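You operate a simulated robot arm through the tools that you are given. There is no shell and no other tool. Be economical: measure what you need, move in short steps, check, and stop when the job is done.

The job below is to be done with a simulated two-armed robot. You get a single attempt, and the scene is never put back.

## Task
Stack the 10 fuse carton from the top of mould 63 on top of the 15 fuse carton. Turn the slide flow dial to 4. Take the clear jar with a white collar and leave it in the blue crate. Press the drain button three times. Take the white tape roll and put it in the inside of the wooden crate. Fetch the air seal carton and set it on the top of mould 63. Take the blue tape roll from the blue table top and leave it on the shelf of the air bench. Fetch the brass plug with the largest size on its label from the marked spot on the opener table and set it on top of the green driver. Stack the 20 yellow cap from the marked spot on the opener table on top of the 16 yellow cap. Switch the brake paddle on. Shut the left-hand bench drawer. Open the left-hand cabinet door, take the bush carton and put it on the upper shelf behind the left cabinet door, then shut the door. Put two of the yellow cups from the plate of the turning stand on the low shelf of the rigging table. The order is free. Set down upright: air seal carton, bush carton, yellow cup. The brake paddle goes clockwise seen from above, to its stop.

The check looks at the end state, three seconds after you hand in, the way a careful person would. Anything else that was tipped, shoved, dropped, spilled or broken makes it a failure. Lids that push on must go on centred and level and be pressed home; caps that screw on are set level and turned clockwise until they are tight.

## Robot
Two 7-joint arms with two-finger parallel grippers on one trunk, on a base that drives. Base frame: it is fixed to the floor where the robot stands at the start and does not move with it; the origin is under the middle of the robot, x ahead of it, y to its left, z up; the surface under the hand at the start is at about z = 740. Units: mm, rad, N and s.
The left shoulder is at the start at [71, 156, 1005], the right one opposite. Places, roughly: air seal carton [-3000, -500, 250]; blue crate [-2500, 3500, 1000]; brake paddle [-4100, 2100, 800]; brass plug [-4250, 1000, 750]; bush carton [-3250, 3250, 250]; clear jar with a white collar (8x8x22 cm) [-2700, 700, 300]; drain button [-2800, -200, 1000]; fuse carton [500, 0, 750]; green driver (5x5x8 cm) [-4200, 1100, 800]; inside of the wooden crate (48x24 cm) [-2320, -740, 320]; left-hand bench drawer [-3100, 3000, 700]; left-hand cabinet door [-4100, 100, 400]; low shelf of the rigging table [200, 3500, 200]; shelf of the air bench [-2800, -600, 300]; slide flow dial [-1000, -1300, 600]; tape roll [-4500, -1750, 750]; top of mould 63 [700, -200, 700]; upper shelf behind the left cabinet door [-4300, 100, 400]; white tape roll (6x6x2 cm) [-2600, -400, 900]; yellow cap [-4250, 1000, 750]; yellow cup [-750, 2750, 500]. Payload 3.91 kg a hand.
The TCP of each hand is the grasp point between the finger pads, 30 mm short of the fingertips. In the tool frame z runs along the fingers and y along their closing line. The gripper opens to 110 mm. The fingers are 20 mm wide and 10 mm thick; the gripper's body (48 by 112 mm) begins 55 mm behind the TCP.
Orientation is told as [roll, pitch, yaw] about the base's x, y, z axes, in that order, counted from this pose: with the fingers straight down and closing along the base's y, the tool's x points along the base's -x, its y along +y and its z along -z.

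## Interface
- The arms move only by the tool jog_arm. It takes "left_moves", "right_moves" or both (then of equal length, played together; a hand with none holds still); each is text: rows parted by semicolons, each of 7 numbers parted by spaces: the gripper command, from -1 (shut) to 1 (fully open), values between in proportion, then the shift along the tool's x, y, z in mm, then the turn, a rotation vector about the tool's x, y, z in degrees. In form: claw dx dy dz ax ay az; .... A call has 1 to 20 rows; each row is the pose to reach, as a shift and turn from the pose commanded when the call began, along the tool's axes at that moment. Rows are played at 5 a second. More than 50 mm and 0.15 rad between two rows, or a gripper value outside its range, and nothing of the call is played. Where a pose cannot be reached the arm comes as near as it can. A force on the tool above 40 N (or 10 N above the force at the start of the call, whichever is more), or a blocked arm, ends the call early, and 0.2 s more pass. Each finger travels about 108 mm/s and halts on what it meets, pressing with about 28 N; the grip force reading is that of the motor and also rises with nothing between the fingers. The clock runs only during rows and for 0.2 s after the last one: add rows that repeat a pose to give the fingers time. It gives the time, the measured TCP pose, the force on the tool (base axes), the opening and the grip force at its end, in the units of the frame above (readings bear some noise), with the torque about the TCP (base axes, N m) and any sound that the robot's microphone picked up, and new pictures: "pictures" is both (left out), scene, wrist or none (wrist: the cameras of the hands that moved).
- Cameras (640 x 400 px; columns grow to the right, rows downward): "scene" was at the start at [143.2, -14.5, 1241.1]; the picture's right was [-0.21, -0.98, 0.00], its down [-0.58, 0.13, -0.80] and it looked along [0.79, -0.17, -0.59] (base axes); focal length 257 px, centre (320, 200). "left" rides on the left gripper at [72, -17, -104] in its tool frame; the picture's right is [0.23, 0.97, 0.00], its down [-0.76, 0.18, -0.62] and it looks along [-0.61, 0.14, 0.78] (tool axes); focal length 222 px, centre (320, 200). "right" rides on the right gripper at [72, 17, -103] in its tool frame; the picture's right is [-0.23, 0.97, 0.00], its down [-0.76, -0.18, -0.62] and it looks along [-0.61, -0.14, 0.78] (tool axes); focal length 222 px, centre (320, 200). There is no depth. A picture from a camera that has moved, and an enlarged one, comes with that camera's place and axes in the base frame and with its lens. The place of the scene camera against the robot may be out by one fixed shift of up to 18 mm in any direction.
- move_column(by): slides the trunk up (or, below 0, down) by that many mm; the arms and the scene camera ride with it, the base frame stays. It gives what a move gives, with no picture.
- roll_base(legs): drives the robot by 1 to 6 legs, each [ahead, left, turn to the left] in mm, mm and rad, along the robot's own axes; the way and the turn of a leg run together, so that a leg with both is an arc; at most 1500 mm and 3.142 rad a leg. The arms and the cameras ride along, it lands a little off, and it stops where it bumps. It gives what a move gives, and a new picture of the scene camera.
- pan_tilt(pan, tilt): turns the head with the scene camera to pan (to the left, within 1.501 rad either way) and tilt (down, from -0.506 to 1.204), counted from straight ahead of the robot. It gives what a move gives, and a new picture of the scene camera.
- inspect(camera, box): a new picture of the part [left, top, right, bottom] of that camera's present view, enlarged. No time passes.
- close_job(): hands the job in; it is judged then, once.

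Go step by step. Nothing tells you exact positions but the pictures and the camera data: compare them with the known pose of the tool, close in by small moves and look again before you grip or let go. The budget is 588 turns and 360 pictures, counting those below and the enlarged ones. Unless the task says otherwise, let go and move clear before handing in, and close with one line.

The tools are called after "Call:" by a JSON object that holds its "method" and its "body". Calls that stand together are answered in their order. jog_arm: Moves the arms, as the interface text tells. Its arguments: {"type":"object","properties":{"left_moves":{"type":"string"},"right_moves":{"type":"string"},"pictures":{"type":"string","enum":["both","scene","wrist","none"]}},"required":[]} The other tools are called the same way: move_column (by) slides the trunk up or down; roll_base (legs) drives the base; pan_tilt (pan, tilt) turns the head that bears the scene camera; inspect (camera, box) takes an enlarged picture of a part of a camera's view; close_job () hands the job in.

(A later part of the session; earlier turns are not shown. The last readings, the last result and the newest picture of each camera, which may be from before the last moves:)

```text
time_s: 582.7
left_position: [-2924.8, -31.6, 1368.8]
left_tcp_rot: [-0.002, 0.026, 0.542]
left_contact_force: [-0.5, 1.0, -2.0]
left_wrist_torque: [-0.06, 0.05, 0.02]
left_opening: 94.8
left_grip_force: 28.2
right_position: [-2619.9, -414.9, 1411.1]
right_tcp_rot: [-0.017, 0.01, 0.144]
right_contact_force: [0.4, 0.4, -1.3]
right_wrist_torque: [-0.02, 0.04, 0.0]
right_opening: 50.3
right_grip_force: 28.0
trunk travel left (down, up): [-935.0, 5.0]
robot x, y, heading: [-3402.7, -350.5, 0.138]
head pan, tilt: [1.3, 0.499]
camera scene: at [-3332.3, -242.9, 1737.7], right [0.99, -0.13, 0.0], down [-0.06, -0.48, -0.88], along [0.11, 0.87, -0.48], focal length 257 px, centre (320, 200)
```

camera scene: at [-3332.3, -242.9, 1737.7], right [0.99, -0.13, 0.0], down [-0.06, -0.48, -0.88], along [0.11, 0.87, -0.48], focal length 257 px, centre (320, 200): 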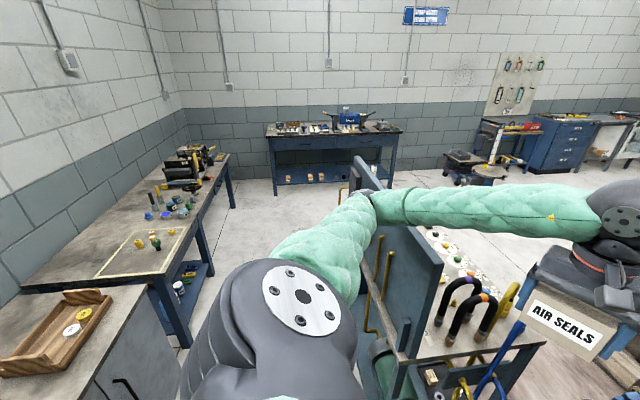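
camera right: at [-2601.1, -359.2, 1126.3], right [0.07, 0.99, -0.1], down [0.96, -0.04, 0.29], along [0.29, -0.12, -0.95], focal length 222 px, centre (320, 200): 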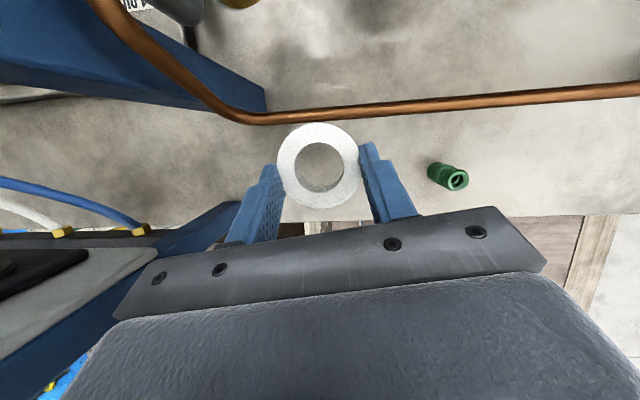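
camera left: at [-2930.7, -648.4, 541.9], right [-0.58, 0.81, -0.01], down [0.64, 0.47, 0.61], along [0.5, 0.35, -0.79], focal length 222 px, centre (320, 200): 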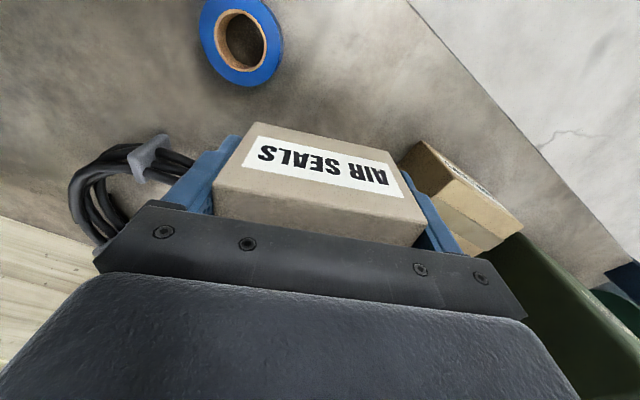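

Free now. I'll tuck the right hand and head south, then east.

Call:
{"method": "jog_arm", "body": {"right_moves": "-1 40 0 0 0 0 0; -1 80 0 0 0 0 0; -1 120 0 0 0 0 0; -1 160 0 0 0 0 0; -1 200 0 0 0 0 0", "pictures": "none"}}

Call:
{"method": "roll_base", "body": {"legs": [[-250, 0, 0], [0, 0, -0.14], [0, -1250, 0]]}}

Call:
{"method": "move_column", "body": {"by": -400}}

Call:
{"method": "pan_tilt", "body": {"pan": 0.0, "tilt": 0.4}}

```text
time_s: 583.9
left_position: [-2929.5, -34.4, 1370.5]
left_tcp_rot: [-0.002, 0.025, 0.547]
left_contact_force: [-0.6, 0.1, -1.8]
left_wrist_torque: [-0.03, 0.03, 0.03]
left_opening: 94.8
left_grip_force: 27.9
right_position: [-2821.1, -445.9, 1416.3]
right_tcp_rot: [-0.017, 0.006, 0.144]
right_contact_force: [0.1, -0.4, -0.8]
right_wrist_torque: [-0.02, 0.01, -0.03]
right_opening: 50.3
right_grip_force: 27.4
trunk travel left (down, up): [-935.0, 5.0]
robot x, y, heading: [-3400.4, -349.6, 0.147]
head pan, tilt: [1.3, 0.499]
```

```text
time_s: 592.3
left_position: [-3125.4, -1380.0, 1370.9]
left_tcp_rot: [-0.003, 0.026, 0.437]
left_contact_force: [0.6, 0.3, -2.7]
left_wrist_torque: [-0.01, 0.01, 0.02]
left_opening: 95.0
left_grip_force: 27.8
right_position: [-3061.3, -1801.3, 1414.7]
right_tcp_rot: [-0.017, 0.006, 0.038]
right_contact_force: [0.2, -0.3, 0.0]
right_wrist_torque: [-0.06, -0.01, 0.01]
right_opening: 50.2
right_grip_force: 27.8
trunk travel left (down, up): [-935.0, 5.0]
robot x, y, heading: [-3633.8, -1646.3, 0.039]
head pan, tilt: [1.3, 0.499]
camera scene: at [-3554.5, -1547.2, 1738.4], right [0.97, -0.23, 0.0], down [-0.11, -0.47, -0.88], along [0.2, 0.85, -0.48], focal length 257 px, centre (320, 200)
```

scene: 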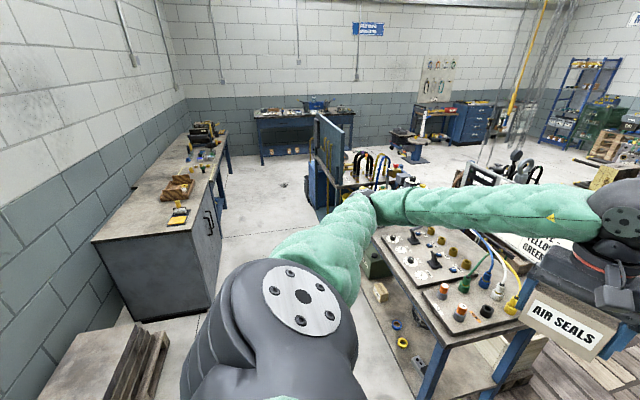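

```text
time_s: 596.1
left_position: [-3125.9, -1380.2, 970.7]
left_tcp_rot: [-0.001, 0.025, 0.439]
left_contact_force: [-0.1, -0.1, -2.5]
left_wrist_torque: [-0.01, 0.0, 0.01]
left_opening: 94.8
left_grip_force: 28.4
right_position: [-3062.0, -1800.6, 1015.4]
right_tcp_rot: [-0.016, 0.007, 0.038]
right_contact_force: [-1.1, 0.1, -0.4]
right_wrist_torque: [-0.02, 0.01, 0.0]
right_opening: 50.3
right_grip_force: 28.2
trunk travel left (down, up): [-535.0, 405.0]
robot x, y, heading: [-3632.7, -1643.8, 0.04]
head pan, tilt: [1.3, 0.499]
```

```text
time_s: 597.6
left_position: [-3125.5, -1381.3, 970.0]
left_tcp_rot: [-0.001, 0.023, 0.438]
left_contact_force: [-0.4, 0.3, -2.2]
left_wrist_torque: [0.02, 0.02, -0.01]
left_opening: 94.9
left_grip_force: 28.3
right_position: [-3062.3, -1801.0, 1014.8]
right_tcp_rot: [-0.017, 0.006, 0.039]
right_contact_force: [-0.3, 0.3, -1.0]
right_wrist_torque: [0.01, 0.03, 0.04]
right_opening: 50.3
right_grip_force: 27.6
trunk travel left (down, up): [-535.0, 405.0]
robot x, y, heading: [-3631.3, -1642.3, 0.038]
head pan, tilt: [0.0, 0.4]
camera scene: at [-3483.1, -1632.6, 1347.6], right [0.04, -1.0, 0.0], down [-0.39, -0.02, -0.92], along [0.92, 0.04, -0.39], focal length 257 px, centre (320, 200)
```

scene: 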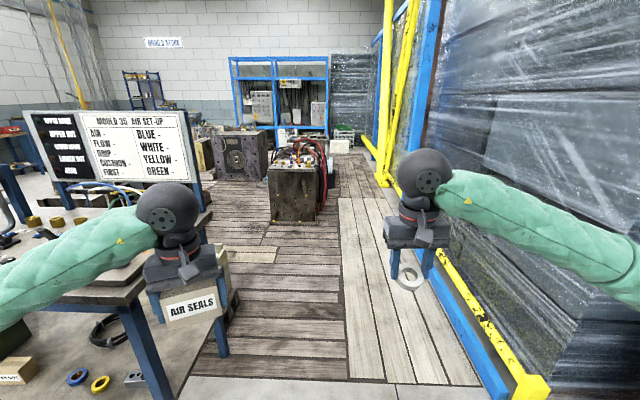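

The way east is open. I'll drive along and turn to face the crate.

Call:
{"method": "roll_base", "body": {"legs": [[1280, 0, -0.04], [0, 0, 1.57]]}}

Call:
{"method": "pan_tilt", "body": {"pan": 0.0, "tilt": 0.7}}

```text
time_s: 600.2
left_position: [-2831.0, -1369.4, 968.0]
left_tcp_rot: [0.014, 0.03, 0.449]
left_contact_force: [-0.1, 0.2, -2.0]
left_wrist_torque: [-0.06, 0.06, 0.0]
left_opening: 94.8
left_grip_force: 27.8
right_position: [-2763.6, -1792.3, 1017.5]
right_tcp_rot: [-0.012, 0.004, 0.046]
right_contact_force: [0.4, -0.3, -0.7]
right_wrist_torque: [0.0, 0.02, -0.01]
right_opening: 50.2
right_grip_force: 27.8
trunk travel left (down, up): [-535.0, 405.0]
robot x, y, heading: [-3332.6, -1632.2, 0.047]
head pan, tilt: [0.0, 0.4]
stopped in leg 1: the robot was blocked; the commanded pose is now the measured one
camera scene: at [-3185.8, -1629.5, 1348.6], right [0.05, -1.0, -0.01], down [-0.39, -0.01, -0.92], along [0.92, 0.04, -0.39], focal length 257 px, centre (320, 200)
```

scene: 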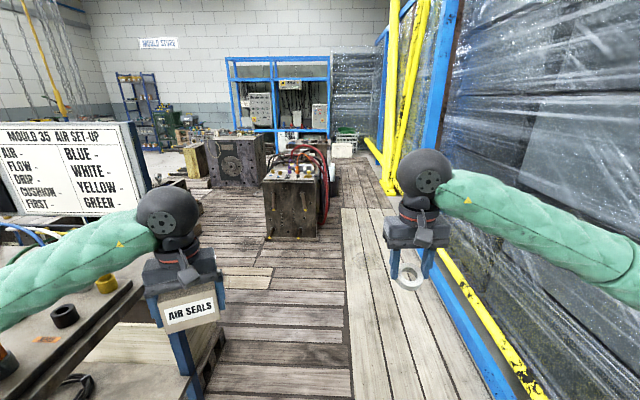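

```text
time_s: 601.0
left_position: [-2833.0, -1370.2, 968.6]
left_tcp_rot: [0.013, 0.03, 0.449]
left_contact_force: [0.5, 0.0, -2.3]
left_wrist_torque: [-0.03, 0.04, 0.02]
left_opening: 95.0
left_grip_force: 28.2
right_position: [-2762.9, -1792.9, 1018.8]
right_tcp_rot: [-0.01, 0.003, 0.042]
right_contact_force: [0.1, 0.3, -0.3]
right_wrist_torque: [0.0, 0.01, -0.04]
right_opening: 50.5
right_grip_force: 27.9
trunk travel left (down, up): [-535.0, 405.0]
robot x, y, heading: [-3327.3, -1631.2, 0.04]
head pan, tilt: [0.0, 0.7]
camera scene: at [-3195.1, -1628.9, 1322.0], right [0.04, -1.0, -0.01], down [-0.64, -0.02, -0.77], along [0.77, 0.04, -0.64], focal length 257 px, centre (320, 200)
```

scene: 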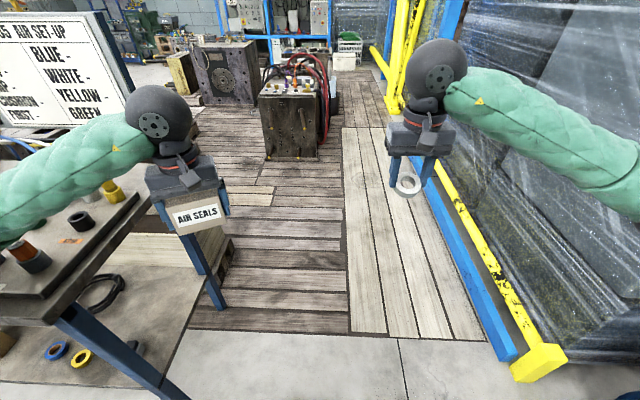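

The left forearm has come against something over the bench corner. Backing off, then keeping further south.

Call:
{"method": "roll_base", "body": {"legs": [[-80, 0, 0]]}}

Call:
{"method": "pan_tilt", "body": {"pan": 0.8, "tilt": 0.6}}

```text
time_s: 602.0
left_position: [-2909.8, -1369.8, 964.0]
left_tcp_rot: [0.009, 0.035, 0.447]
left_contact_force: [0.4, -0.1, -1.3]
left_wrist_torque: [-0.03, 0.01, 0.03]
left_opening: 95.0
left_grip_force: 28.6
right_position: [-2840.6, -1791.6, 1017.7]
right_tcp_rot: [-0.016, 0.005, 0.043]
right_contact_force: [-0.3, 0.1, -0.8]
right_wrist_torque: [0.01, -0.02, 0.01]
right_opening: 50.4
right_grip_force: 28.0
trunk travel left (down, up): [-535.0, 405.0]
robot x, y, heading: [-3410.1, -1634.9, 0.045]
head pan, tilt: [0.0, 0.7]
camera scene: at [-3271.7, -1626.3, 1320.9], right [0.04, -1.0, 0.0], down [-0.64, -0.03, -0.77], along [0.77, 0.03, -0.64], focal length 257 px, centre (320, 200)
```

scene: 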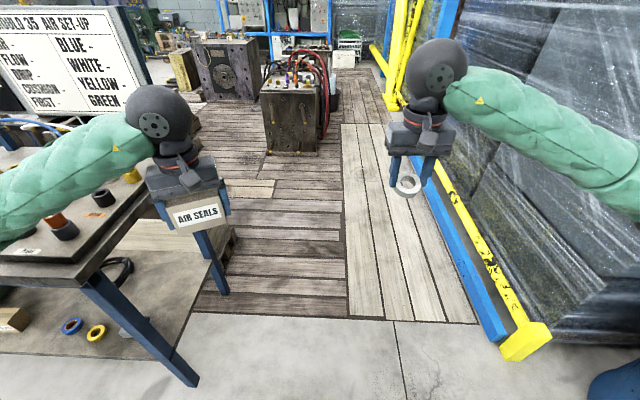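

```text
time_s: 603.2
left_position: [-2906.8, -1369.1, 962.9]
left_tcp_rot: [0.008, 0.036, 0.446]
left_contact_force: [-0.8, 0.0, -2.8]
left_wrist_torque: [-0.04, 0.05, 0.0]
left_opening: 94.7
left_grip_force: 28.2
right_position: [-2839.8, -1792.3, 1014.7]
right_tcp_rot: [-0.016, 0.007, 0.044]
right_contact_force: [-0.1, 0.1, -0.4]
right_wrist_torque: [0.02, 0.0, 0.03]
right_opening: 50.1
right_grip_force: 27.9
trunk travel left (down, up): [-535.0, 405.0]
robot x, y, heading: [-3411.2, -1636.1, 0.043]
head pan, tilt: [0.799, 0.6]
camera scene: at [-3294.9, -1564.0, 1329.3], right [0.75, -0.67, 0.0], down [-0.38, -0.42, -0.82], along [0.55, 0.62, -0.57], focal length 257 px, centre (320, 200)
```

scene: 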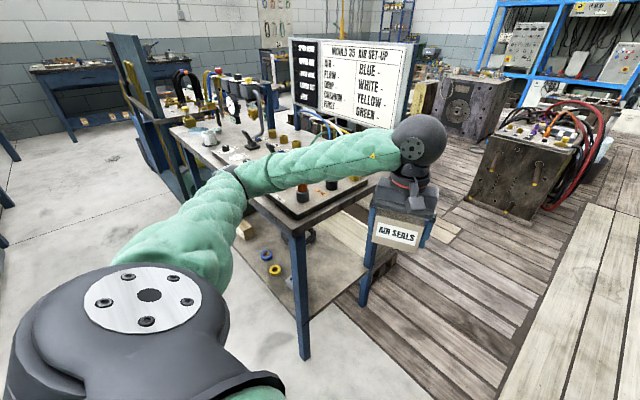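

The elbow just met the bench's front edge; nothing on the bench has moved. I'll go 260 mm further south, then east.

Call:
{"method": "roll_base", "body": {"legs": [[-60, 0, 0], [0, -280, -0.043], [700, 0, 0], [500, 0, 0]]}}

Call:
{"method": "pan_tilt", "body": {"pan": 0.9, "tilt": 0.6}}

```text
time_s: 607.2
left_position: [-2737.0, -1665.9, 965.4]
left_tcp_rot: [0.001, 0.032, 0.396]
left_contact_force: [-0.6, 1.1, -2.0]
left_wrist_torque: [-0.05, 0.06, -0.02]
left_opening: 94.9
left_grip_force: 27.8
right_position: [-2691.5, -2093.0, 1010.4]
right_tcp_rot: [-0.027, 0.022, -0.013]
right_contact_force: [0.1, 0.6, 0.1]
right_wrist_torque: [-0.01, -0.02, -0.02]
right_opening: 50.2
right_grip_force: 27.8
trunk travel left (down, up): [-535.0, 405.0]
robot x, y, heading: [-3247.6, -1909.9, -0.007]
head pan, tilt: [0.799, 0.6]
stopped in leg 3: the robot was blocked; the commanded pose is now the measured one
camera scene: at [-3136.6, -1837.8, 1330.7], right [0.71, -0.7, 0.01], down [-0.39, -0.41, -0.82], along [0.58, 0.58, -0.57], focal length 257 px, centre (320, 200)
```

scene: 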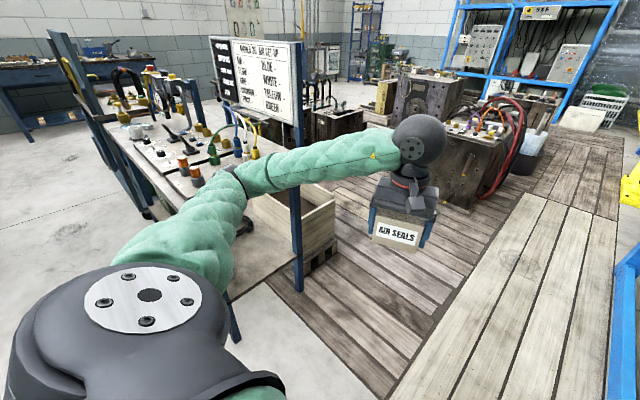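

```text
time_s: 607.9
left_position: [-2738.2, -1664.4, 965.6]
left_tcp_rot: [0.0, 0.031, 0.398]
left_contact_force: [-0.1, 0.5, -1.6]
left_wrist_torque: [-0.02, 0.02, 0.01]
left_opening: 95.2
left_grip_force: 28.0
right_position: [-2691.9, -2093.5, 1010.4]
right_tcp_rot: [-0.025, 0.022, -0.011]
right_contact_force: [-0.6, -0.3, -0.4]
right_wrist_torque: [-0.03, 0.03, 0.02]
right_opening: 50.2
right_grip_force: 27.9
trunk travel left (down, up): [-535.0, 405.0]
robot x, y, heading: [-3244.4, -1915.2, -0.002]
head pan, tilt: [0.901, 0.6]
camera scene: at [-3145.1, -1832.6, 1329.9], right [0.78, -0.63, 0.01], down [-0.35, -0.45, -0.83], along [0.52, 0.64, -0.56], focal length 257 px, centre (320, 200)
```

scene: 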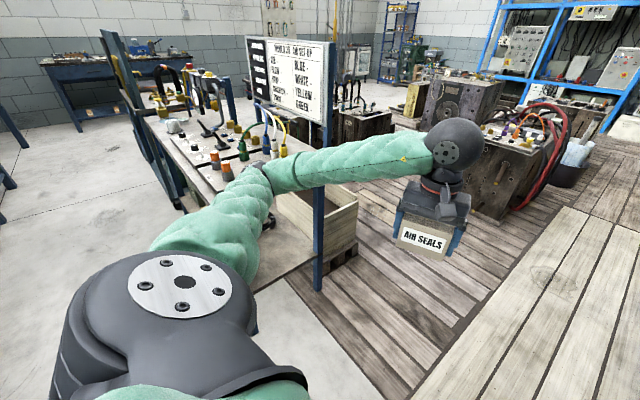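

Now the right side is tight. The middle lane is y≈-1765, so I'll take that.

Call:
{"method": "roll_base", "body": {"legs": [[-60, 0, 0], [0, 150, 0], [1000, 0, 0]]}}

```text
time_s: 609.9
left_position: [-2789.6, -1553.5, 972.2]
left_tcp_rot: [0.013, 0.026, 0.375]
left_contact_force: [0.7, -0.6, -2.3]
left_wrist_torque: [0.0, 0.06, -0.02]
left_opening: 94.7
left_grip_force: 27.7
right_position: [-2749.0, -1976.6, 1006.5]
right_tcp_rot: [-0.006, 0.025, -0.021]
right_contact_force: [0.6, 0.6, 0.0]
right_wrist_torque: [0.03, -0.04, 0.02]
right_opening: 50.2
right_grip_force: 27.7
trunk travel left (down, up): [-535.0, 405.0]
robot x, y, heading: [-3307.1, -1775.0, -0.014]
head pan, tilt: [0.901, 0.6]
stopped in leg 2: the robot was blocked; the commanded pose is now the measured one
camera scene: at [-3197.0, -1719.3, 1332.3], right [0.77, -0.64, 0.0], down [-0.35, -0.43, -0.83], along [0.53, 0.64, -0.55], focal length 257 px, centre (320, 200)
```

scene: 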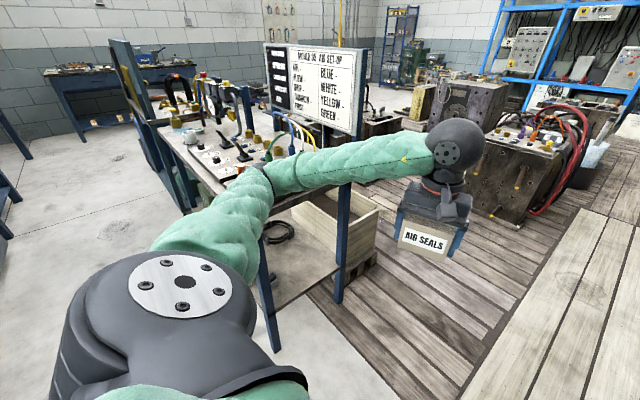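

The elbows span about as much as this lane. I'll extend both hands forward to draw the elbows in, then pass.

Call:
{"method": "roll_base", "body": {"legs": [[-80, 0, 0.01]]}}

Call:
{"method": "jog_arm", "body": {"left_moves": "-1 -41 -17 -10 0 0 0; -1 -83 -34 -20 0 0 0; -1 -124 -51 -30 0 0 0; -1 -166 -68 -40 0 0 0; -1 -207 -85 -50 0 0 0; -1 -240 -99 -60 0 0 0", "right_moves": "-1 -42 0 -10 0 0 0; -1 -84 0 -20 0 0 0; -1 -126 0 -30 0 0 0; -1 -168 0 -40 0 0 0; -1 -210 0 -50 0 0 0; -1 -240 0 -60 0 0 0", "pictures": "scene"}}

```text
time_s: 611.0
left_position: [-2831.3, -1569.5, 972.6]
left_tcp_rot: [0.009, 0.024, 0.328]
left_contact_force: [-0.8, -0.5, -0.9]
left_wrist_torque: [0.02, 0.02, -0.02]
left_opening: 95.1
left_grip_force: 28.2
right_position: [-2811.7, -1995.4, 1006.4]
right_tcp_rot: [-0.013, 0.028, -0.069]
right_contact_force: [-0.6, -0.5, -0.7]
right_wrist_torque: [0.04, 0.0, 0.01]
right_opening: 50.2
right_grip_force: 27.8
trunk travel left (down, up): [-535.0, 405.0]
robot x, y, heading: [-3363.9, -1771.8, -0.068]
head pan, tilt: [0.901, 0.6]
camera scene: at [-3245.4, -1714.4, 1333.4], right [0.74, -0.67, -0.01], down [-0.38, -0.41, -0.83], along [0.55, 0.62, -0.56], focal length 257 px, centre (320, 200)
```

scene: 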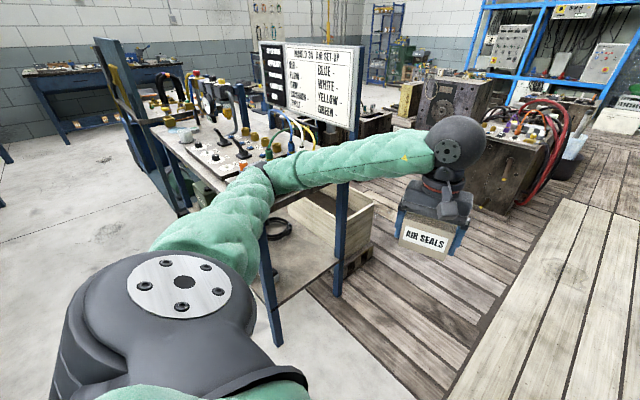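

```text
time_s: 612.4
left_position: [-2571.7, -1577.2, 1017.3]
left_tcp_rot: [0.003, 0.031, 0.328]
left_contact_force: [0.2, 1.1, -2.2]
left_wrist_torque: [-0.03, 0.02, 0.01]
left_opening: 94.8
left_grip_force: 28.1
right_position: [-2563.6, -2006.5, 1055.0]
right_tcp_rot: [-0.022, 0.032, -0.069]
right_contact_force: [0.7, -0.5, -0.3]
right_wrist_torque: [0.01, 0.03, -0.02]
right_opening: 50.2
right_grip_force: 27.7
trunk travel left (down, up): [-535.0, 405.0]
robot x, y, heading: [-3360.2, -1769.6, -0.066]
head pan, tilt: [0.901, 0.6]
camera scene: at [-3242.0, -1703.1, 1329.1], right [0.74, -0.67, 0.0], down [-0.38, -0.42, -0.82], along [0.55, 0.61, -0.57], focal length 257 px, centre (320, 200)
```

scene: 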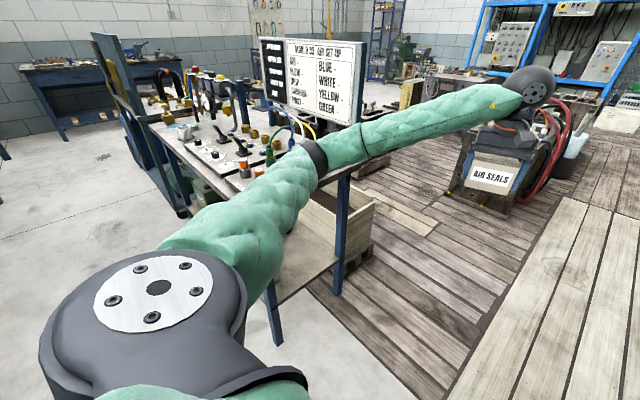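

Call:
{"method": "roll_base", "body": {"legs": [[0, 0, 0.06], [600, 0, 0], [430, 0, 0]]}}

```text
time_s: 618.4
left_position: [-1576.6, -1531.3, 1017.8]
left_tcp_rot: [0.0, 0.031, 0.397]
left_contact_force: [1.0, -0.1, -2.2]
left_wrist_torque: [-0.02, -0.01, 0.02]
left_opening: 94.8
left_grip_force: 27.9
right_position: [-1539.6, -1960.9, 1054.5]
right_tcp_rot: [-0.021, 0.032, -0.006]
right_contact_force: [0.9, -0.9, -1.0]
right_wrist_torque: [-0.03, -0.01, -0.04]
right_opening: 50.4
right_grip_force: 27.9
trunk travel left (down, up): [-535.0, 405.0]
robot x, y, heading: [-2348.2, -1774.8, -0.001]
head pan, tilt: [0.901, 0.6]
camera scene: at [-2236.7, -1702.6, 1329.3], right [0.78, -0.62, 0.0], down [-0.35, -0.44, -0.82], along [0.51, 0.65, -0.57], focal length 257 px, centre (320, 200)
```

scene: 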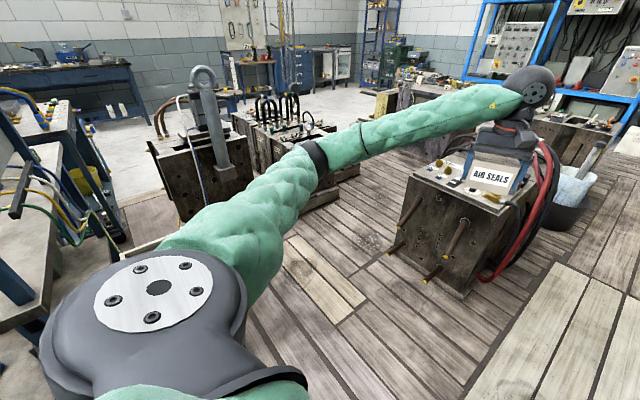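

Through the lane. I'll tuck the hands back and turn to face the crate (+y).

Call:
{"method": "jog_arm", "body": {"left_moves": "-1 41 17 0 0 0 0; -1 83 34 0 0 0 0; -1 124 51 0 0 0 0; -1 166 68 0 0 0 0; -1 200 82 0 0 0 0", "right_moves": "-1 42 0 0 0 0 0; -1 84 0 0 0 0 0; -1 126 0 0 0 0 0; -1 168 0 0 0 0 0; -1 200 0 0 0 0 0", "pictures": "none"}}

Call:
{"method": "roll_base", "body": {"legs": [[0, 0, 1.57]]}}

Call:
{"method": "pan_tilt", "body": {"pan": -0.1, "tilt": 0.7}}

```text
time_s: 619.6
left_position: [-1792.6, -1532.8, 1023.0]
left_tcp_rot: [0.001, 0.03, 0.396]
left_contact_force: [0.3, -0.4, -1.5]
left_wrist_torque: [-0.02, 0.01, 0.02]
left_opening: 94.7
left_grip_force: 28.2
right_position: [-1744.1, -1960.8, 1063.9]
right_tcp_rot: [-0.02, 0.029, -0.003]
right_contact_force: [-0.6, -0.1, -0.1]
right_wrist_torque: [0.05, -0.04, -0.01]
right_opening: 50.4
right_grip_force: 28.1
trunk travel left (down, up): [-535.0, 405.0]
robot x, y, heading: [-2349.0, -1775.1, -0.002]
head pan, tilt: [0.901, 0.6]
```

```text
time_s: 621.9
left_position: [-2058.5, -1246.4, 1023.6]
left_tcp_rot: [-0.009, 0.029, 1.043]
left_contact_force: [0.1, -0.2, -2.1]
left_wrist_torque: [-0.01, -0.02, -0.02]
left_opening: 94.7
left_grip_force: 28.4
right_position: [-1761.2, -1540.4, 1065.2]
right_tcp_rot: [-0.02, 0.027, 0.671]
right_contact_force: [-0.8, -0.1, -0.5]
right_wrist_torque: [0.01, 0.0, 0.01]
right_opening: 50.2
right_grip_force: 28.0
trunk travel left (down, up): [-535.0, 405.0]
robot x, y, heading: [-2353.6, -1773.8, 0.675]
head pan, tilt: [0.901, 0.6]
stopped in leg 1: the robot was blocked; the commanded pose is now the measured one
camera scene: at [-2303.6, -1649.7, 1329.4], right [1.0, 0.0, 0.0], down [0.0, -0.57, -0.82], along [0.0, 0.82, -0.57], focal length 257 px, centre (320, 200)
```

scene: 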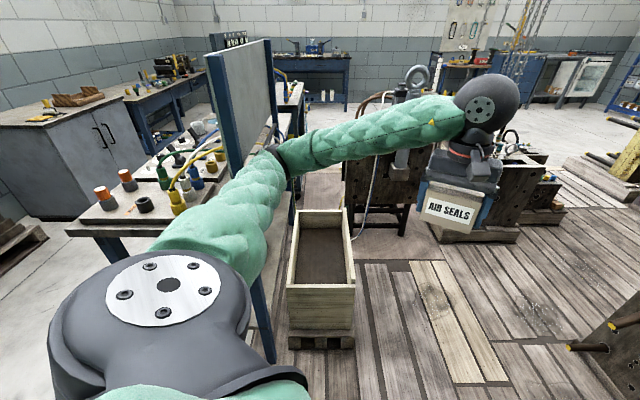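

```text
time_s: 623.2
left_position: [-2057.1, -1244.5, 1022.7]
left_tcp_rot: [-0.007, 0.027, 1.048]
left_contact_force: [0.1, 0.7, -2.6]
left_wrist_torque: [-0.05, 0.03, -0.03]
left_opening: 94.6
left_grip_force: 28.4
right_position: [-1760.8, -1539.3, 1063.2]
right_tcp_rot: [-0.019, 0.029, 0.675]
right_contact_force: [1.2, 0.6, -0.2]
right_wrist_torque: [-0.01, 0.02, -0.01]
right_opening: 50.3
right_grip_force: 27.6
trunk travel left (down, up): [-535.0, 405.0]
robot x, y, heading: [-2352.2, -1771.1, 0.674]
head pan, tilt: [-0.099, 0.7]
camera scene: at [-2230.4, -1691.5, 1320.3], right [0.54, -0.84, 0.0], down [-0.54, -0.35, -0.76], along [0.64, 0.42, -0.65], focal length 257 px, centre (320, 200)
```

scene: 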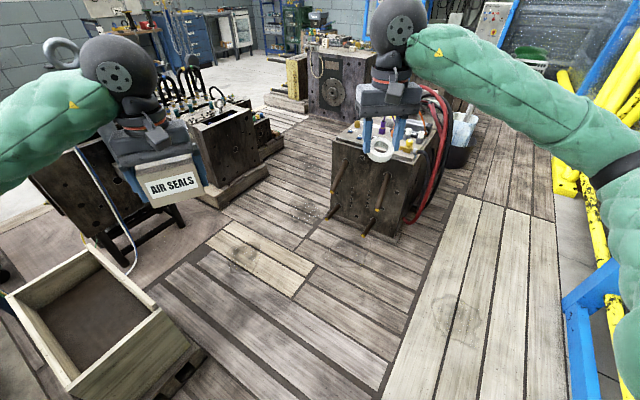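

The left elbow met the bench's corner again. The crate's rim spans x -2418..-2178, y -1073..-607 at z≈540. I'll shift a little south-east and then finish the turn.

Call:
{"method": "roll_base", "body": {"legs": [[-10, -110, 0], [0, 0, 0.9]]}}

Call:
{"method": "pan_tilt", "body": {"pan": 0.0, "tilt": 0.7}}

```text
time_s: 625.0
left_position: [-2027.4, -1324.0, 1024.8]
left_tcp_rot: [-0.011, 0.031, 1.096]
left_contact_force: [0.0, -0.1, -2.4]
left_wrist_torque: [0.0, 0.02, 0.0]
left_opening: 94.7
left_grip_force: 27.8
right_position: [-1716.7, -1594.1, 1065.6]
right_tcp_rot: [-0.019, 0.026, 0.737]
right_contact_force: [0.0, 0.7, -0.8]
right_wrist_torque: [0.01, -0.03, -0.01]
right_opening: 50.5
right_grip_force: 27.9
trunk travel left (down, up): [-535.0, 405.0]
robot x, y, heading: [-2288.3, -1869.7, 0.734]
head pan, tilt: [-0.099, 0.7]
stopped in leg 2: the robot was blocked; the commanded pose is now the measured one
camera scene: at [-2176.3, -1776.9, 1320.7], right [0.59, -0.8, 0.0], down [-0.52, -0.38, -0.76], along [0.61, 0.45, -0.65], focal length 257 px, centre (320, 200)
```

scene: 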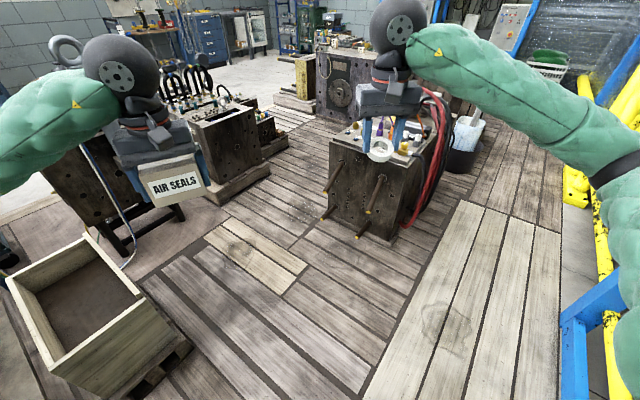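

```text
time_s: 625.7
left_position: [-2027.4, -1322.7, 1023.6]
left_tcp_rot: [-0.011, 0.03, 1.097]
left_contact_force: [0.5, -0.4, -2.6]
left_wrist_torque: [-0.04, 0.02, 0.05]
left_opening: 94.8
left_grip_force: 28.3
right_position: [-1716.2, -1593.8, 1063.8]
right_tcp_rot: [-0.019, 0.025, 0.737]
right_contact_force: [0.2, 0.3, -0.8]
right_wrist_torque: [0.02, -0.02, 0.02]
right_opening: 50.4
right_grip_force: 27.9
trunk travel left (down, up): [-535.0, 405.0]
robot x, y, heading: [-2284.9, -1869.7, 0.737]
head pan, tilt: [0.0, 0.7]
camera scene: at [-2180.3, -1770.0, 1320.4], right [0.67, -0.74, 0.0], down [-0.48, -0.43, -0.76], along [0.57, 0.51, -0.65], focal length 257 px, centre (320, 200)
```

scene: 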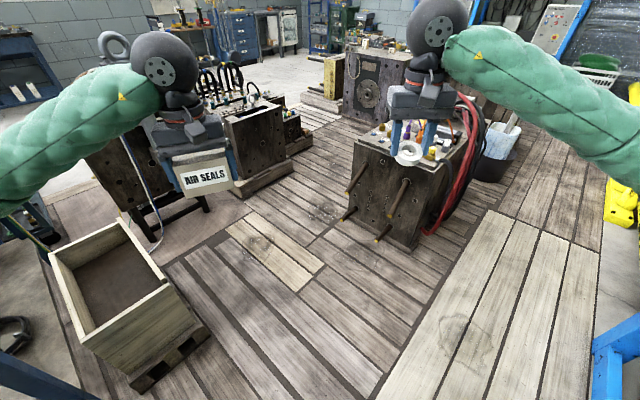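

I'll raise the trunk so the left elbow passes above the bench and sign, then finish the turn.

Call:
{"method": "move_column", "body": {"by": 390}}

Call:
{"method": "roll_base", "body": {"legs": [[0, -30, 0], [0, 0, 0.83]]}}

```text
time_s: 629.4
left_position: [-2028.4, -1323.9, 1415.6]
left_tcp_rot: [-0.011, 0.027, 1.099]
left_contact_force: [0.2, -0.1, -1.7]
left_wrist_torque: [-0.02, 0.02, 0.0]
left_opening: 94.7
left_grip_force: 28.1
right_position: [-1716.9, -1594.0, 1455.5]
right_tcp_rot: [-0.02, 0.024, 0.738]
right_contact_force: [-0.4, 0.1, -0.7]
right_wrist_torque: [0.0, 0.03, -0.04]
right_opening: 50.2
right_grip_force: 28.0
trunk travel left (down, up): [-925.0, 15.0]
robot x, y, heading: [-2291.0, -1867.7, 0.734]
head pan, tilt: [0.0, 0.7]
```

```text
time_s: 632.4
left_position: [-2495.2, -1329.3, 1416.0]
left_tcp_rot: [-0.011, 0.027, 1.931]
left_contact_force: [0.1, -0.3, -2.4]
left_wrist_torque: [-0.02, -0.01, 0.0]
left_opening: 94.9
left_grip_force: 28.3
right_position: [-2086.0, -1282.1, 1453.8]
right_tcp_rot: [-0.019, 0.024, 1.57]
right_contact_force: [0.1, 0.3, -0.5]
right_wrist_torque: [0.0, 0.01, -0.01]
right_opening: 50.2
right_grip_force: 28.5
trunk travel left (down, up): [-925.0, 15.0]
robot x, y, heading: [-2269.3, -1887.5, 1.563]
head pan, tilt: [0.0, 0.7]
camera scene: at [-2262.2, -1747.9, 1710.8], right [1.0, 0.0, 0.0], down [0.0, -0.64, -0.76], along [0.0, 0.76, -0.64], focal length 257 px, centre (320, 200)
```

scene: 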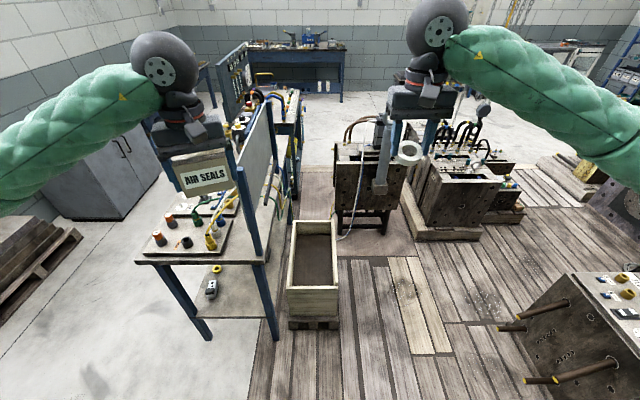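

Facing the crate. I'll shift left so that the right hand lines up with it, pull the left hand back a little, then lower the trunk.

Call:
{"method": "jog_arm", "body": {"left_moves": "-1 10 8 0 0 0 0; -1 22 17 0 0 0 0", "pictures": "none"}}

Call:
{"method": "roll_base", "body": {"legs": [[0, 210, 0], [140, 0, 0]]}}

Call:
{"method": "move_column", "body": {"by": -400}}

Call:
{"method": "pan_tilt", "body": {"pan": -0.1, "tilt": 0.8}}

```text
time_s: 633.0
left_position: [-2504.9, -1357.1, 1415.6]
left_tcp_rot: [-0.012, 0.026, 1.931]
left_contact_force: [-0.2, -0.3, -1.4]
left_wrist_torque: [-0.01, -0.04, -0.02]
left_opening: 94.9
left_grip_force: 27.9
right_position: [-2085.1, -1283.5, 1456.2]
right_tcp_rot: [-0.02, 0.025, 1.569]
right_contact_force: [0.5, 0.1, 0.7]
right_wrist_torque: [-0.02, 0.01, 0.03]
right_opening: 50.2
right_grip_force: 28.4
trunk travel left (down, up): [-925.0, 15.0]
robot x, y, heading: [-2270.1, -1888.4, 1.564]
head pan, tilt: [0.0, 0.7]
```

```text
time_s: 635.5
left_position: [-2712.5, -1224.6, 1415.9]
left_tcp_rot: [-0.013, 0.026, 1.929]
left_contact_force: [-0.4, -0.7, -2.4]
left_wrist_torque: [0.0, -0.01, 0.0]
left_opening: 94.9
left_grip_force: 28.4
right_position: [-2292.6, -1148.9, 1456.1]
right_tcp_rot: [-0.021, 0.024, 1.566]
right_contact_force: [0.0, -0.4, -0.1]
right_wrist_torque: [0.0, -0.02, 0.0]
right_opening: 50.3
right_grip_force: 28.0
trunk travel left (down, up): [-925.0, 15.0]
robot x, y, heading: [-2476.0, -1754.2, 1.565]
head pan, tilt: [0.0, 0.7]
camera scene: at [-2470.9, -1614.6, 1711.0], right [1.0, 0.0, 0.0], down [0.0, -0.64, -0.77], along [0.0, 0.77, -0.64], focal length 257 px, centre (320, 200)
```

scene: 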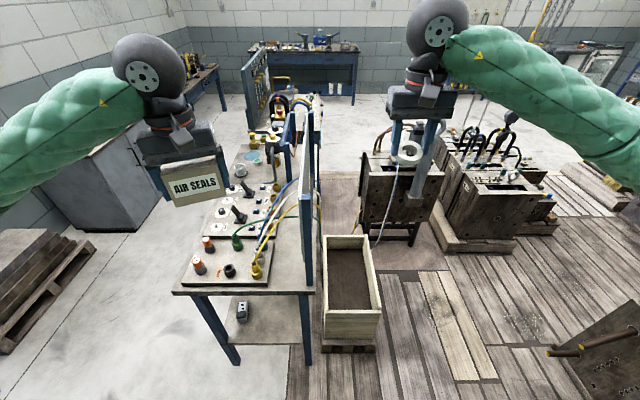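

```text
time_s: 639.4
left_position: [-2709.9, -1222.6, 1014.0]
left_tcp_rot: [-0.011, 0.026, 1.93]
left_contact_force: [-0.8, 0.2, -2.5]
left_wrist_torque: [-0.02, -0.02, 0.01]
left_opening: 94.6
left_grip_force: 28.2
right_position: [-2291.8, -1148.5, 1055.7]
right_tcp_rot: [-0.018, 0.024, 1.566]
right_contact_force: [-0.5, 0.1, 0.8]
right_wrist_torque: [0.0, 0.0, 0.03]
right_opening: 50.2
right_grip_force: 27.8
trunk travel left (down, up): [-525.0, 415.0]
robot x, y, heading: [-2479.0, -1755.7, 1.569]
head pan, tilt: [0.0, 0.7]
```

```text
time_s: 640.0
left_position: [-2711.0, -1222.6, 1015.3]
left_tcp_rot: [-0.011, 0.026, 1.932]
left_contact_force: [0.6, 0.6, -1.6]
left_wrist_torque: [-0.03, -0.03, -0.01]
left_opening: 94.8
left_grip_force: 28.3
right_position: [-2292.6, -1147.4, 1057.0]
right_tcp_rot: [-0.02, 0.025, 1.568]
right_contact_force: [-0.2, 0.2, -1.1]
right_wrist_torque: [0.02, -0.02, 0.0]
right_opening: 50.1
right_grip_force: 28.3
trunk travel left (down, up): [-525.0, 415.0]
robot x, y, heading: [-2476.7, -1758.6, 1.57]
head pan, tilt: [-0.099, 0.799]
camera scene: at [-2461.4, -1617.8, 1302.5], right [0.99, -0.1, 0.0], down [-0.07, -0.71, -0.7], along [0.07, 0.69, -0.72], focal length 257 px, centre (320, 200)
```

scene: 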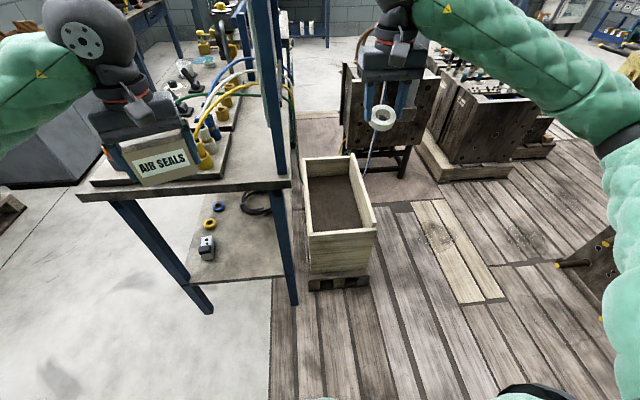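

The left carton would land on the bench end if lowered, so I'll raise that hand 300 mm first, then lower the trunk.

Call:
{"method": "jog_arm", "body": {"left_moves": "-1 0 0 -45 0 0 0; -1 0 0 -90 0 0 0; -1 0 0 -135 0 0 0; -1 0 0 -180 0 0 0; -1 0 0 -225 0 0 0; -1 0 0 -270 0 0 0; -1 0 0 -310 0 0 0; -1 0 0 -310 0 0 0", "right_moves": "-1 -20 0 0 0 0 0; -1 -40 0 0 0 0 0; -1 -60 0 10 0 0 0; -1 -80 0 20 0 0 0; -1 -100 0 30 0 0 0; -1 -120 0 40 0 0 0; -1 -130 0 50 0 0 0; -1 -130 0 50 0 0 0", "pictures": "none"}}

Call:
{"method": "move_column", "body": {"by": -380}}

Call:
{"method": "inspect", "body": {"camera": "right", "box": [0, 0, 640, 400]}}

```text
time_s: 641.8
left_position: [-2719.4, -1218.2, 1324.9]
left_tcp_rot: [-0.012, 0.03, 1.93]
left_contact_force: [-0.1, -0.1, -2.1]
left_wrist_torque: [-0.01, 0.0, 0.01]
left_opening: 94.8
left_grip_force: 27.9
right_position: [-2290.1, -1019.2, 1000.6]
right_tcp_rot: [-0.019, 0.025, 1.569]
right_contact_force: [-0.4, 0.1, -0.5]
right_wrist_torque: [0.01, -0.06, -0.01]
right_opening: 50.4
right_grip_force: 27.7
trunk travel left (down, up): [-525.0, 415.0]
robot x, y, heading: [-2478.0, -1755.9, 1.565]
head pan, tilt: [-0.099, 0.799]
```

```text
time_s: 645.5
left_position: [-2716.3, -1218.5, 944.8]
left_tcp_rot: [-0.012, 0.029, 1.932]
left_contact_force: [-0.3, 0.0, -1.8]
left_wrist_torque: [-0.05, -0.05, 0.02]
left_opening: 94.7
left_grip_force: 28.2
right_position: [-2289.6, -1018.5, 622.8]
right_tcp_rot: [-0.019, 0.023, 1.568]
right_contact_force: [-0.2, 0.0, -0.5]
right_wrist_torque: [0.0, 0.03, 0.0]
right_opening: 50.3
right_grip_force: 28.2
trunk travel left (down, up): [-145.0, 795.0]
robot x, y, heading: [-2480.0, -1754.9, 1.569]
head pan, tilt: [-0.099, 0.799]
```

```text
1.00 times, centred on (320, 200) of right (not enlarged: the box is as wide or as high as the picture)
camera zoom: at [-2307.8, -1089.2, 726.8], right [-0.97, 0.23, -0.02], down [0.17, 0.78, 0.61], along [0.16, 0.59, -0.79], focal length 222 px, centre (320, 200)
```

zoom: 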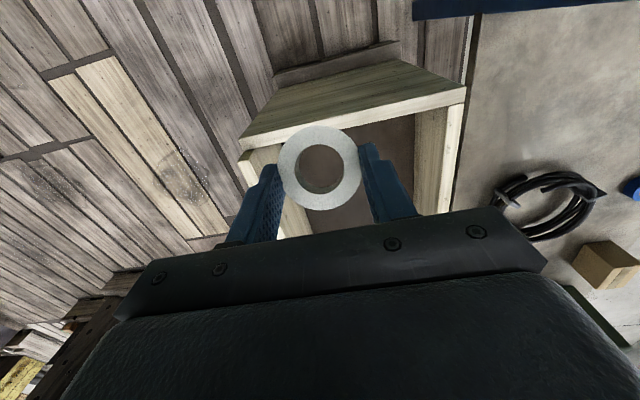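

Call:
{"method": "jog_arm", "body": {"right_moves": "-1 -40 8 0 0 0 0; -1 -80 15 0 0 0 0; -1 -120 22 0 0 0 0; -1 -158 28 0 0 0 0; -1 -158 28 0 0 0 0", "pictures": "wrist"}}

```text
time_s: 646.7
left_position: [-2716.4, -1218.9, 945.2]
left_tcp_rot: [-0.012, 0.027, 1.931]
left_contact_force: [-2.0, -1.4, -2.6]
left_wrist_torque: [-0.02, -0.06, 0.03]
left_opening: 94.7
left_grip_force: 27.9
right_position: [-2319.4, -859.3, 614.9]
right_tcp_rot: [-0.021, 0.026, 1.566]
right_contact_force: [-0.4, 0.0, -0.3]
right_wrist_torque: [0.04, 0.02, 0.02]
right_opening: 50.3
right_grip_force: 28.1
trunk travel left (down, up): [-145.0, 795.0]
robot x, y, heading: [-2474.6, -1751.4, 1.564]
head pan, tilt: [-0.099, 0.799]
camera right: at [-2337.2, -929.4, 720.7], right [-0.97, 0.23, -0.03], down [0.17, 0.78, 0.61], along [0.16, 0.59, -0.79], focal length 222 px, centre (320, 200)
```

right: 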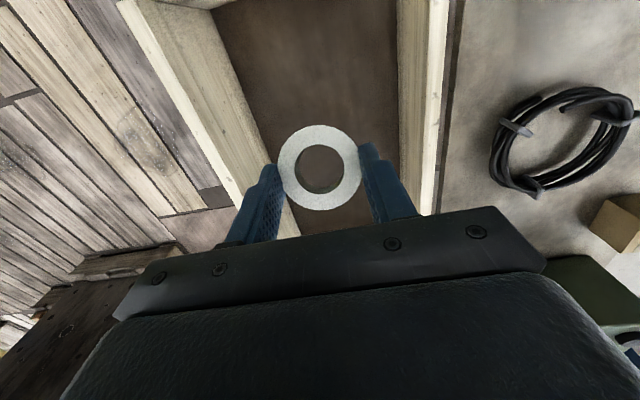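

Centred between the crate walls. Lowering into it until it touches.

Call:
{"method": "jog_arm", "body": {"right_moves": "-1 0 0 40 0 0 0; -1 0 0 80 0 0 0; -1 0 0 120 0 0 0; -1 0 0 150 0 0 0; -1 0 0 175 0 0 0; -1 0 0 195 0 0 0; -1 0 0 210 0 0 0", "pictures": "wrist"}}

```text
time_s: 648.3
left_position: [-2716.5, -1219.0, 946.9]
left_tcp_rot: [-0.013, 0.028, 1.932]
left_contact_force: [0.2, 0.2, -2.4]
left_wrist_torque: [-0.03, -0.03, 0.0]
left_opening: 94.8
left_grip_force: 28.3
right_position: [-2313.4, -866.2, 409.9]
right_tcp_rot: [-0.019, 0.024, 1.569]
right_contact_force: [-0.6, 0.5, -0.3]
right_wrist_torque: [0.03, -0.01, -0.02]
right_opening: 50.4
right_grip_force: 28.2
trunk travel left (down, up): [-145.0, 795.0]
robot x, y, heading: [-2477.6, -1753.6, 1.564]
head pan, tilt: [-0.099, 0.799]
camera right: at [-2332.4, -936.0, 515.8], right [-0.97, 0.23, -0.02], down [0.17, 0.78, 0.61], along [0.16, 0.59, -0.79], focal length 222 px, centre (320, 200)
```

right: 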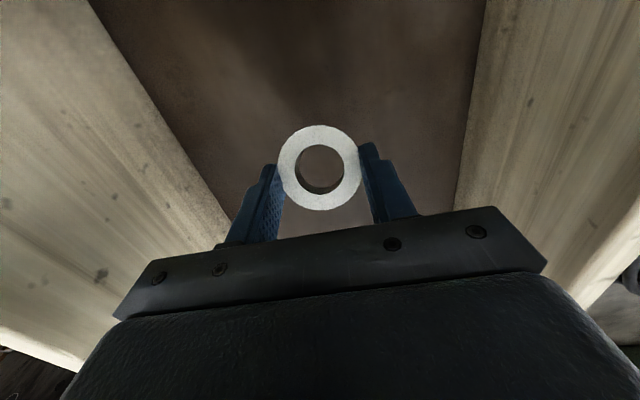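

Call:
{"method": "jog_arm", "body": {"right_moves": "-1 0 0 15 0 0 0; -1 0 0 30 0 0 0; -1 0 0 45 0 0 0; -1 0 0 58 0 0 0; -1 0 0 70 0 0 0; -1 0 0 82 0 0 0; -1 0 0 94 0 0 0; -1 0 0 106 0 0 0; -1 0 0 118 0 0 0", "pictures": "wrist"}}

```text
time_s: 649.3
left_position: [-2717.6, -1219.0, 945.8]
left_tcp_rot: [-0.011, 0.029, 1.93]
left_contact_force: [0.2, 0.1, -2.3]
left_wrist_torque: [-0.05, -0.02, -0.02]
left_opening: 94.8
left_grip_force: 27.5
right_position: [-2312.1, -866.3, 360.1]
right_tcp_rot: [-0.017, 0.016, 1.568]
right_contact_force: [0.1, -4.9, 14.0]
right_wrist_torque: [-0.36, 0.09, 0.18]
right_opening: 50.5
right_grip_force: 28.2
trunk travel left (down, up): [-145.0, 795.0]
robot x, y, heading: [-2476.0, -1750.0, 1.567]
head pan, tilt: [-0.099, 0.799]
stopped in row 4 (right hand): the force on the tool passed its limit at 64 N (the readings are from after the stop); the commanded pose is now the measured one
camera right: at [-2330.0, -936.9, 465.6], right [-0.97, 0.23, -0.02], down [0.17, 0.77, 0.61], along [0.16, 0.59, -0.79], focal length 222 px, centre (320, 200)
```

right: 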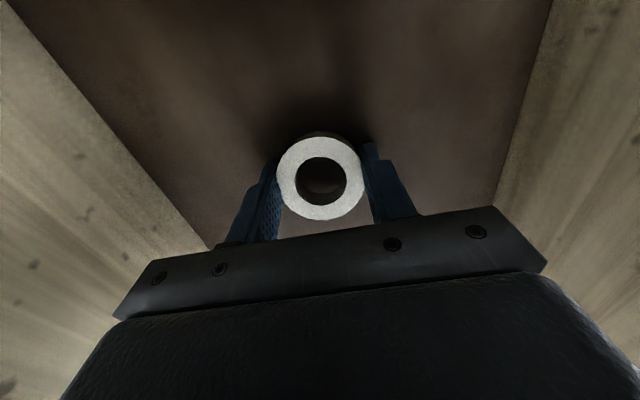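

On the crate floor. Releasing and rising.

Call:
{"method": "jog_arm", "body": {"right_moves": "-1 0 0 -1 0 0 0; 0 0 0 -1 0 0 0; 0.3 0 0 -1 0 0 0; 0.3 0 0 -1 0 0 0; 0.3 0 0 -40 0 0 0; 0.3 0 0 -85 0 0 0; 0.3 0 0 -130 0 0 0; 0.3 0 0 -175 0 0 0; 0.3 0 0 -220 0 0 0; 0.3 0 0 -265 0 0 0; 0 0 0 -300 0 0 0", "pictures": "wrist"}}

```text
time_s: 651.7
left_position: [-2716.9, -1219.1, 945.2]
left_tcp_rot: [-0.012, 0.028, 1.931]
left_contact_force: [1.1, -0.3, -2.5]
left_wrist_torque: [-0.04, -0.03, 0.01]
left_opening: 94.7
left_grip_force: 28.0
right_position: [-2316.6, -860.3, 657.1]
right_tcp_rot: [-0.017, 0.022, 1.569]
right_contact_force: [-0.6, -0.9, 0.2]
right_wrist_torque: [0.0, 0.0, -0.01]
right_opening: 54.8
right_grip_force: 0.1
trunk travel left (down, up): [-145.0, 795.0]
robot x, y, heading: [-2474.8, -1754.5, 1.568]
head pan, tilt: [-0.099, 0.799]
camera right: at [-2335.5, -931.6, 762.1], right [-0.97, 0.23, -0.02], down [0.17, 0.77, 0.61], along [0.16, 0.59, -0.79], focal length 222 px, centre (320, 200)
```

right: 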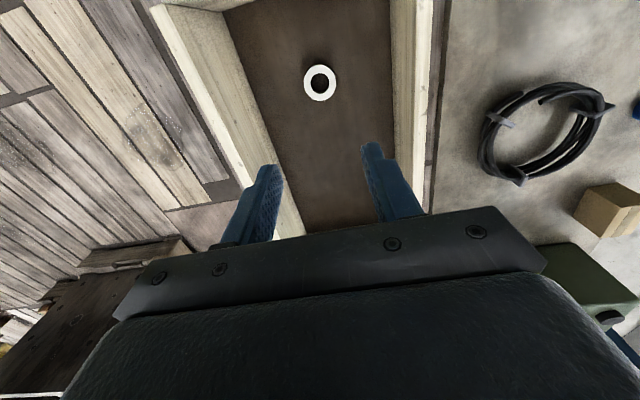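

The white roll is in the crate. Two tasks remain: the slide flow dial and the air seal carton. I'll raise up, tuck, and head east.

Call:
{"method": "move_column", "body": {"by": 400}}

Call:
{"method": "jog_arm", "body": {"left_moves": "-1 0 0 45 0 0 0; -1 0 0 90 0 0 0; -1 0 0 135 0 0 0; -1 0 0 180 0 0 0; -1 0 0 200 0 0 0; -1 0 0 200 0 0 0", "right_moves": "-1 45 0 0 0 0 0; -1 90 0 0 0 0 0; -1 135 0 0 0 0 0; -1 180 0 0 0 0 0; -1 225 0 0 0 0 0; -1 260 0 0 0 0 0", "pictures": "none"}}

Call:
{"method": "roll_base", "body": {"legs": [[-60, 0, 0], [0, -420, 0], [0, 0, -1.57]]}}

Call:
{"method": "pan_tilt", "body": {"pan": 0.2, "tilt": 0.5}}

```text
time_s: 655.5
left_position: [-2715.8, -1218.5, 1345.3]
left_tcp_rot: [-0.011, 0.028, 1.93]
left_contact_force: [-0.8, -0.2, -2.7]
left_wrist_torque: [-0.03, -0.03, 0.0]
left_opening: 94.9
left_grip_force: 28.0
right_position: [-2316.5, -861.7, 1056.8]
right_tcp_rot: [-0.016, 0.021, 1.568]
right_contact_force: [-0.8, 0.0, -0.6]
right_wrist_torque: [0.0, 0.0, 0.03]
right_opening: 55.0
right_grip_force: 0.1
trunk travel left (down, up): [-545.0, 395.0]
robot x, y, heading: [-2472.0, -1752.1, 1.565]
head pan, tilt: [-0.099, 0.799]
```

```text
time_s: 656.9
left_position: [-2712.0, -1224.1, 1145.4]
left_tcp_rot: [-0.013, 0.027, 1.932]
left_contact_force: [-0.4, -0.4, -1.9]
left_wrist_torque: [-0.02, -0.03, -0.01]
left_opening: 95.2
left_grip_force: 28.3
right_position: [-2318.5, -1124.6, 1064.0]
right_tcp_rot: [-0.019, 0.019, 1.567]
right_contact_force: [0.8, -0.2, 0.5]
right_wrist_torque: [-0.02, 0.04, 0.01]
right_opening: 0.0
right_grip_force: 28.1
trunk travel left (down, up): [-545.0, 395.0]
robot x, y, heading: [-2476.4, -1753.6, 1.567]
head pan, tilt: [-0.099, 0.799]
```

```text
time_s: 663.9
left_position: [-1531.1, -1571.2, 1147.2]
left_tcp_rot: [-0.012, 0.027, 0.377]
left_contact_force: [0.3, 0.4, -1.9]
left_wrist_torque: [0.01, 0.01, 0.03]
left_opening: 94.8
left_grip_force: 28.6
right_position: [-1423.1, -1963.4, 1062.4]
right_tcp_rot: [-0.016, 0.021, 0.015]
right_contact_force: [0.1, 0.2, -0.3]
right_wrist_torque: [0.0, 0.0, 0.01]
right_opening: 0.2
right_grip_force: 27.3
trunk travel left (down, up): [-545.0, 395.0]
robot x, y, heading: [-2057.0, -1816.8, 0.014]
head pan, tilt: [-0.099, 0.799]
camera scene: at [-1918.0, -1818.0, 1322.5], right [-0.08, -1.0, 0.0], down [-0.71, 0.06, -0.7], along [0.69, -0.06, -0.72], focal length 257 px, centre (320, 200)
```

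scene: 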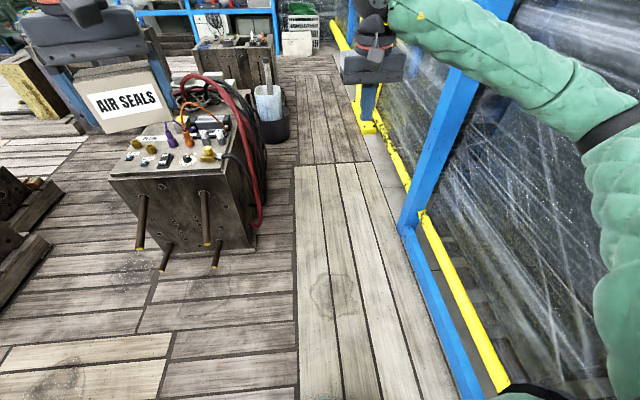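

```text
time_s: 664.6
left_position: [-1531.7, -1571.1, 1145.9]
left_tcp_rot: [-0.01, 0.027, 0.377]
left_contact_force: [-0.1, 0.2, -2.1]
left_wrist_torque: [0.0, 0.06, 0.0]
left_opening: 94.7
left_grip_force: 28.3
right_position: [-1424.8, -1962.1, 1063.9]
right_tcp_rot: [-0.016, 0.021, 0.017]
right_contact_force: [0.7, -0.6, -0.3]
right_wrist_torque: [0.01, 0.03, -0.02]
right_opening: 0.0
right_grip_force: 27.9
trunk travel left (down, up): [-545.0, 395.0]
robot x, y, heading: [-2055.0, -1813.8, 0.016]
head pan, tilt: [0.201, 0.499]
camera scene: at [-1909.5, -1791.6, 1348.4], right [0.21, -0.98, 0.0], down [-0.47, -0.1, -0.88], along [0.86, 0.19, -0.48], focal length 257 px, centre (320, 200)
```

scene: 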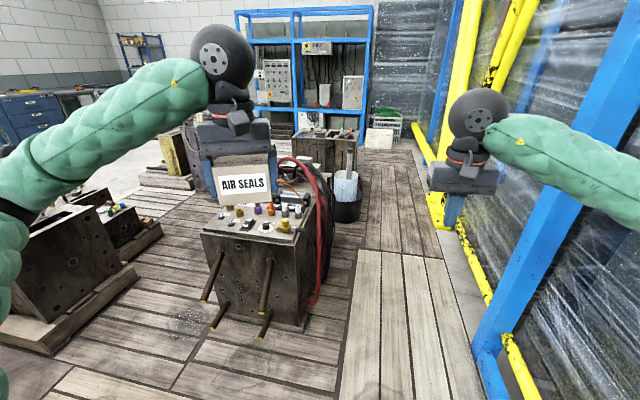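

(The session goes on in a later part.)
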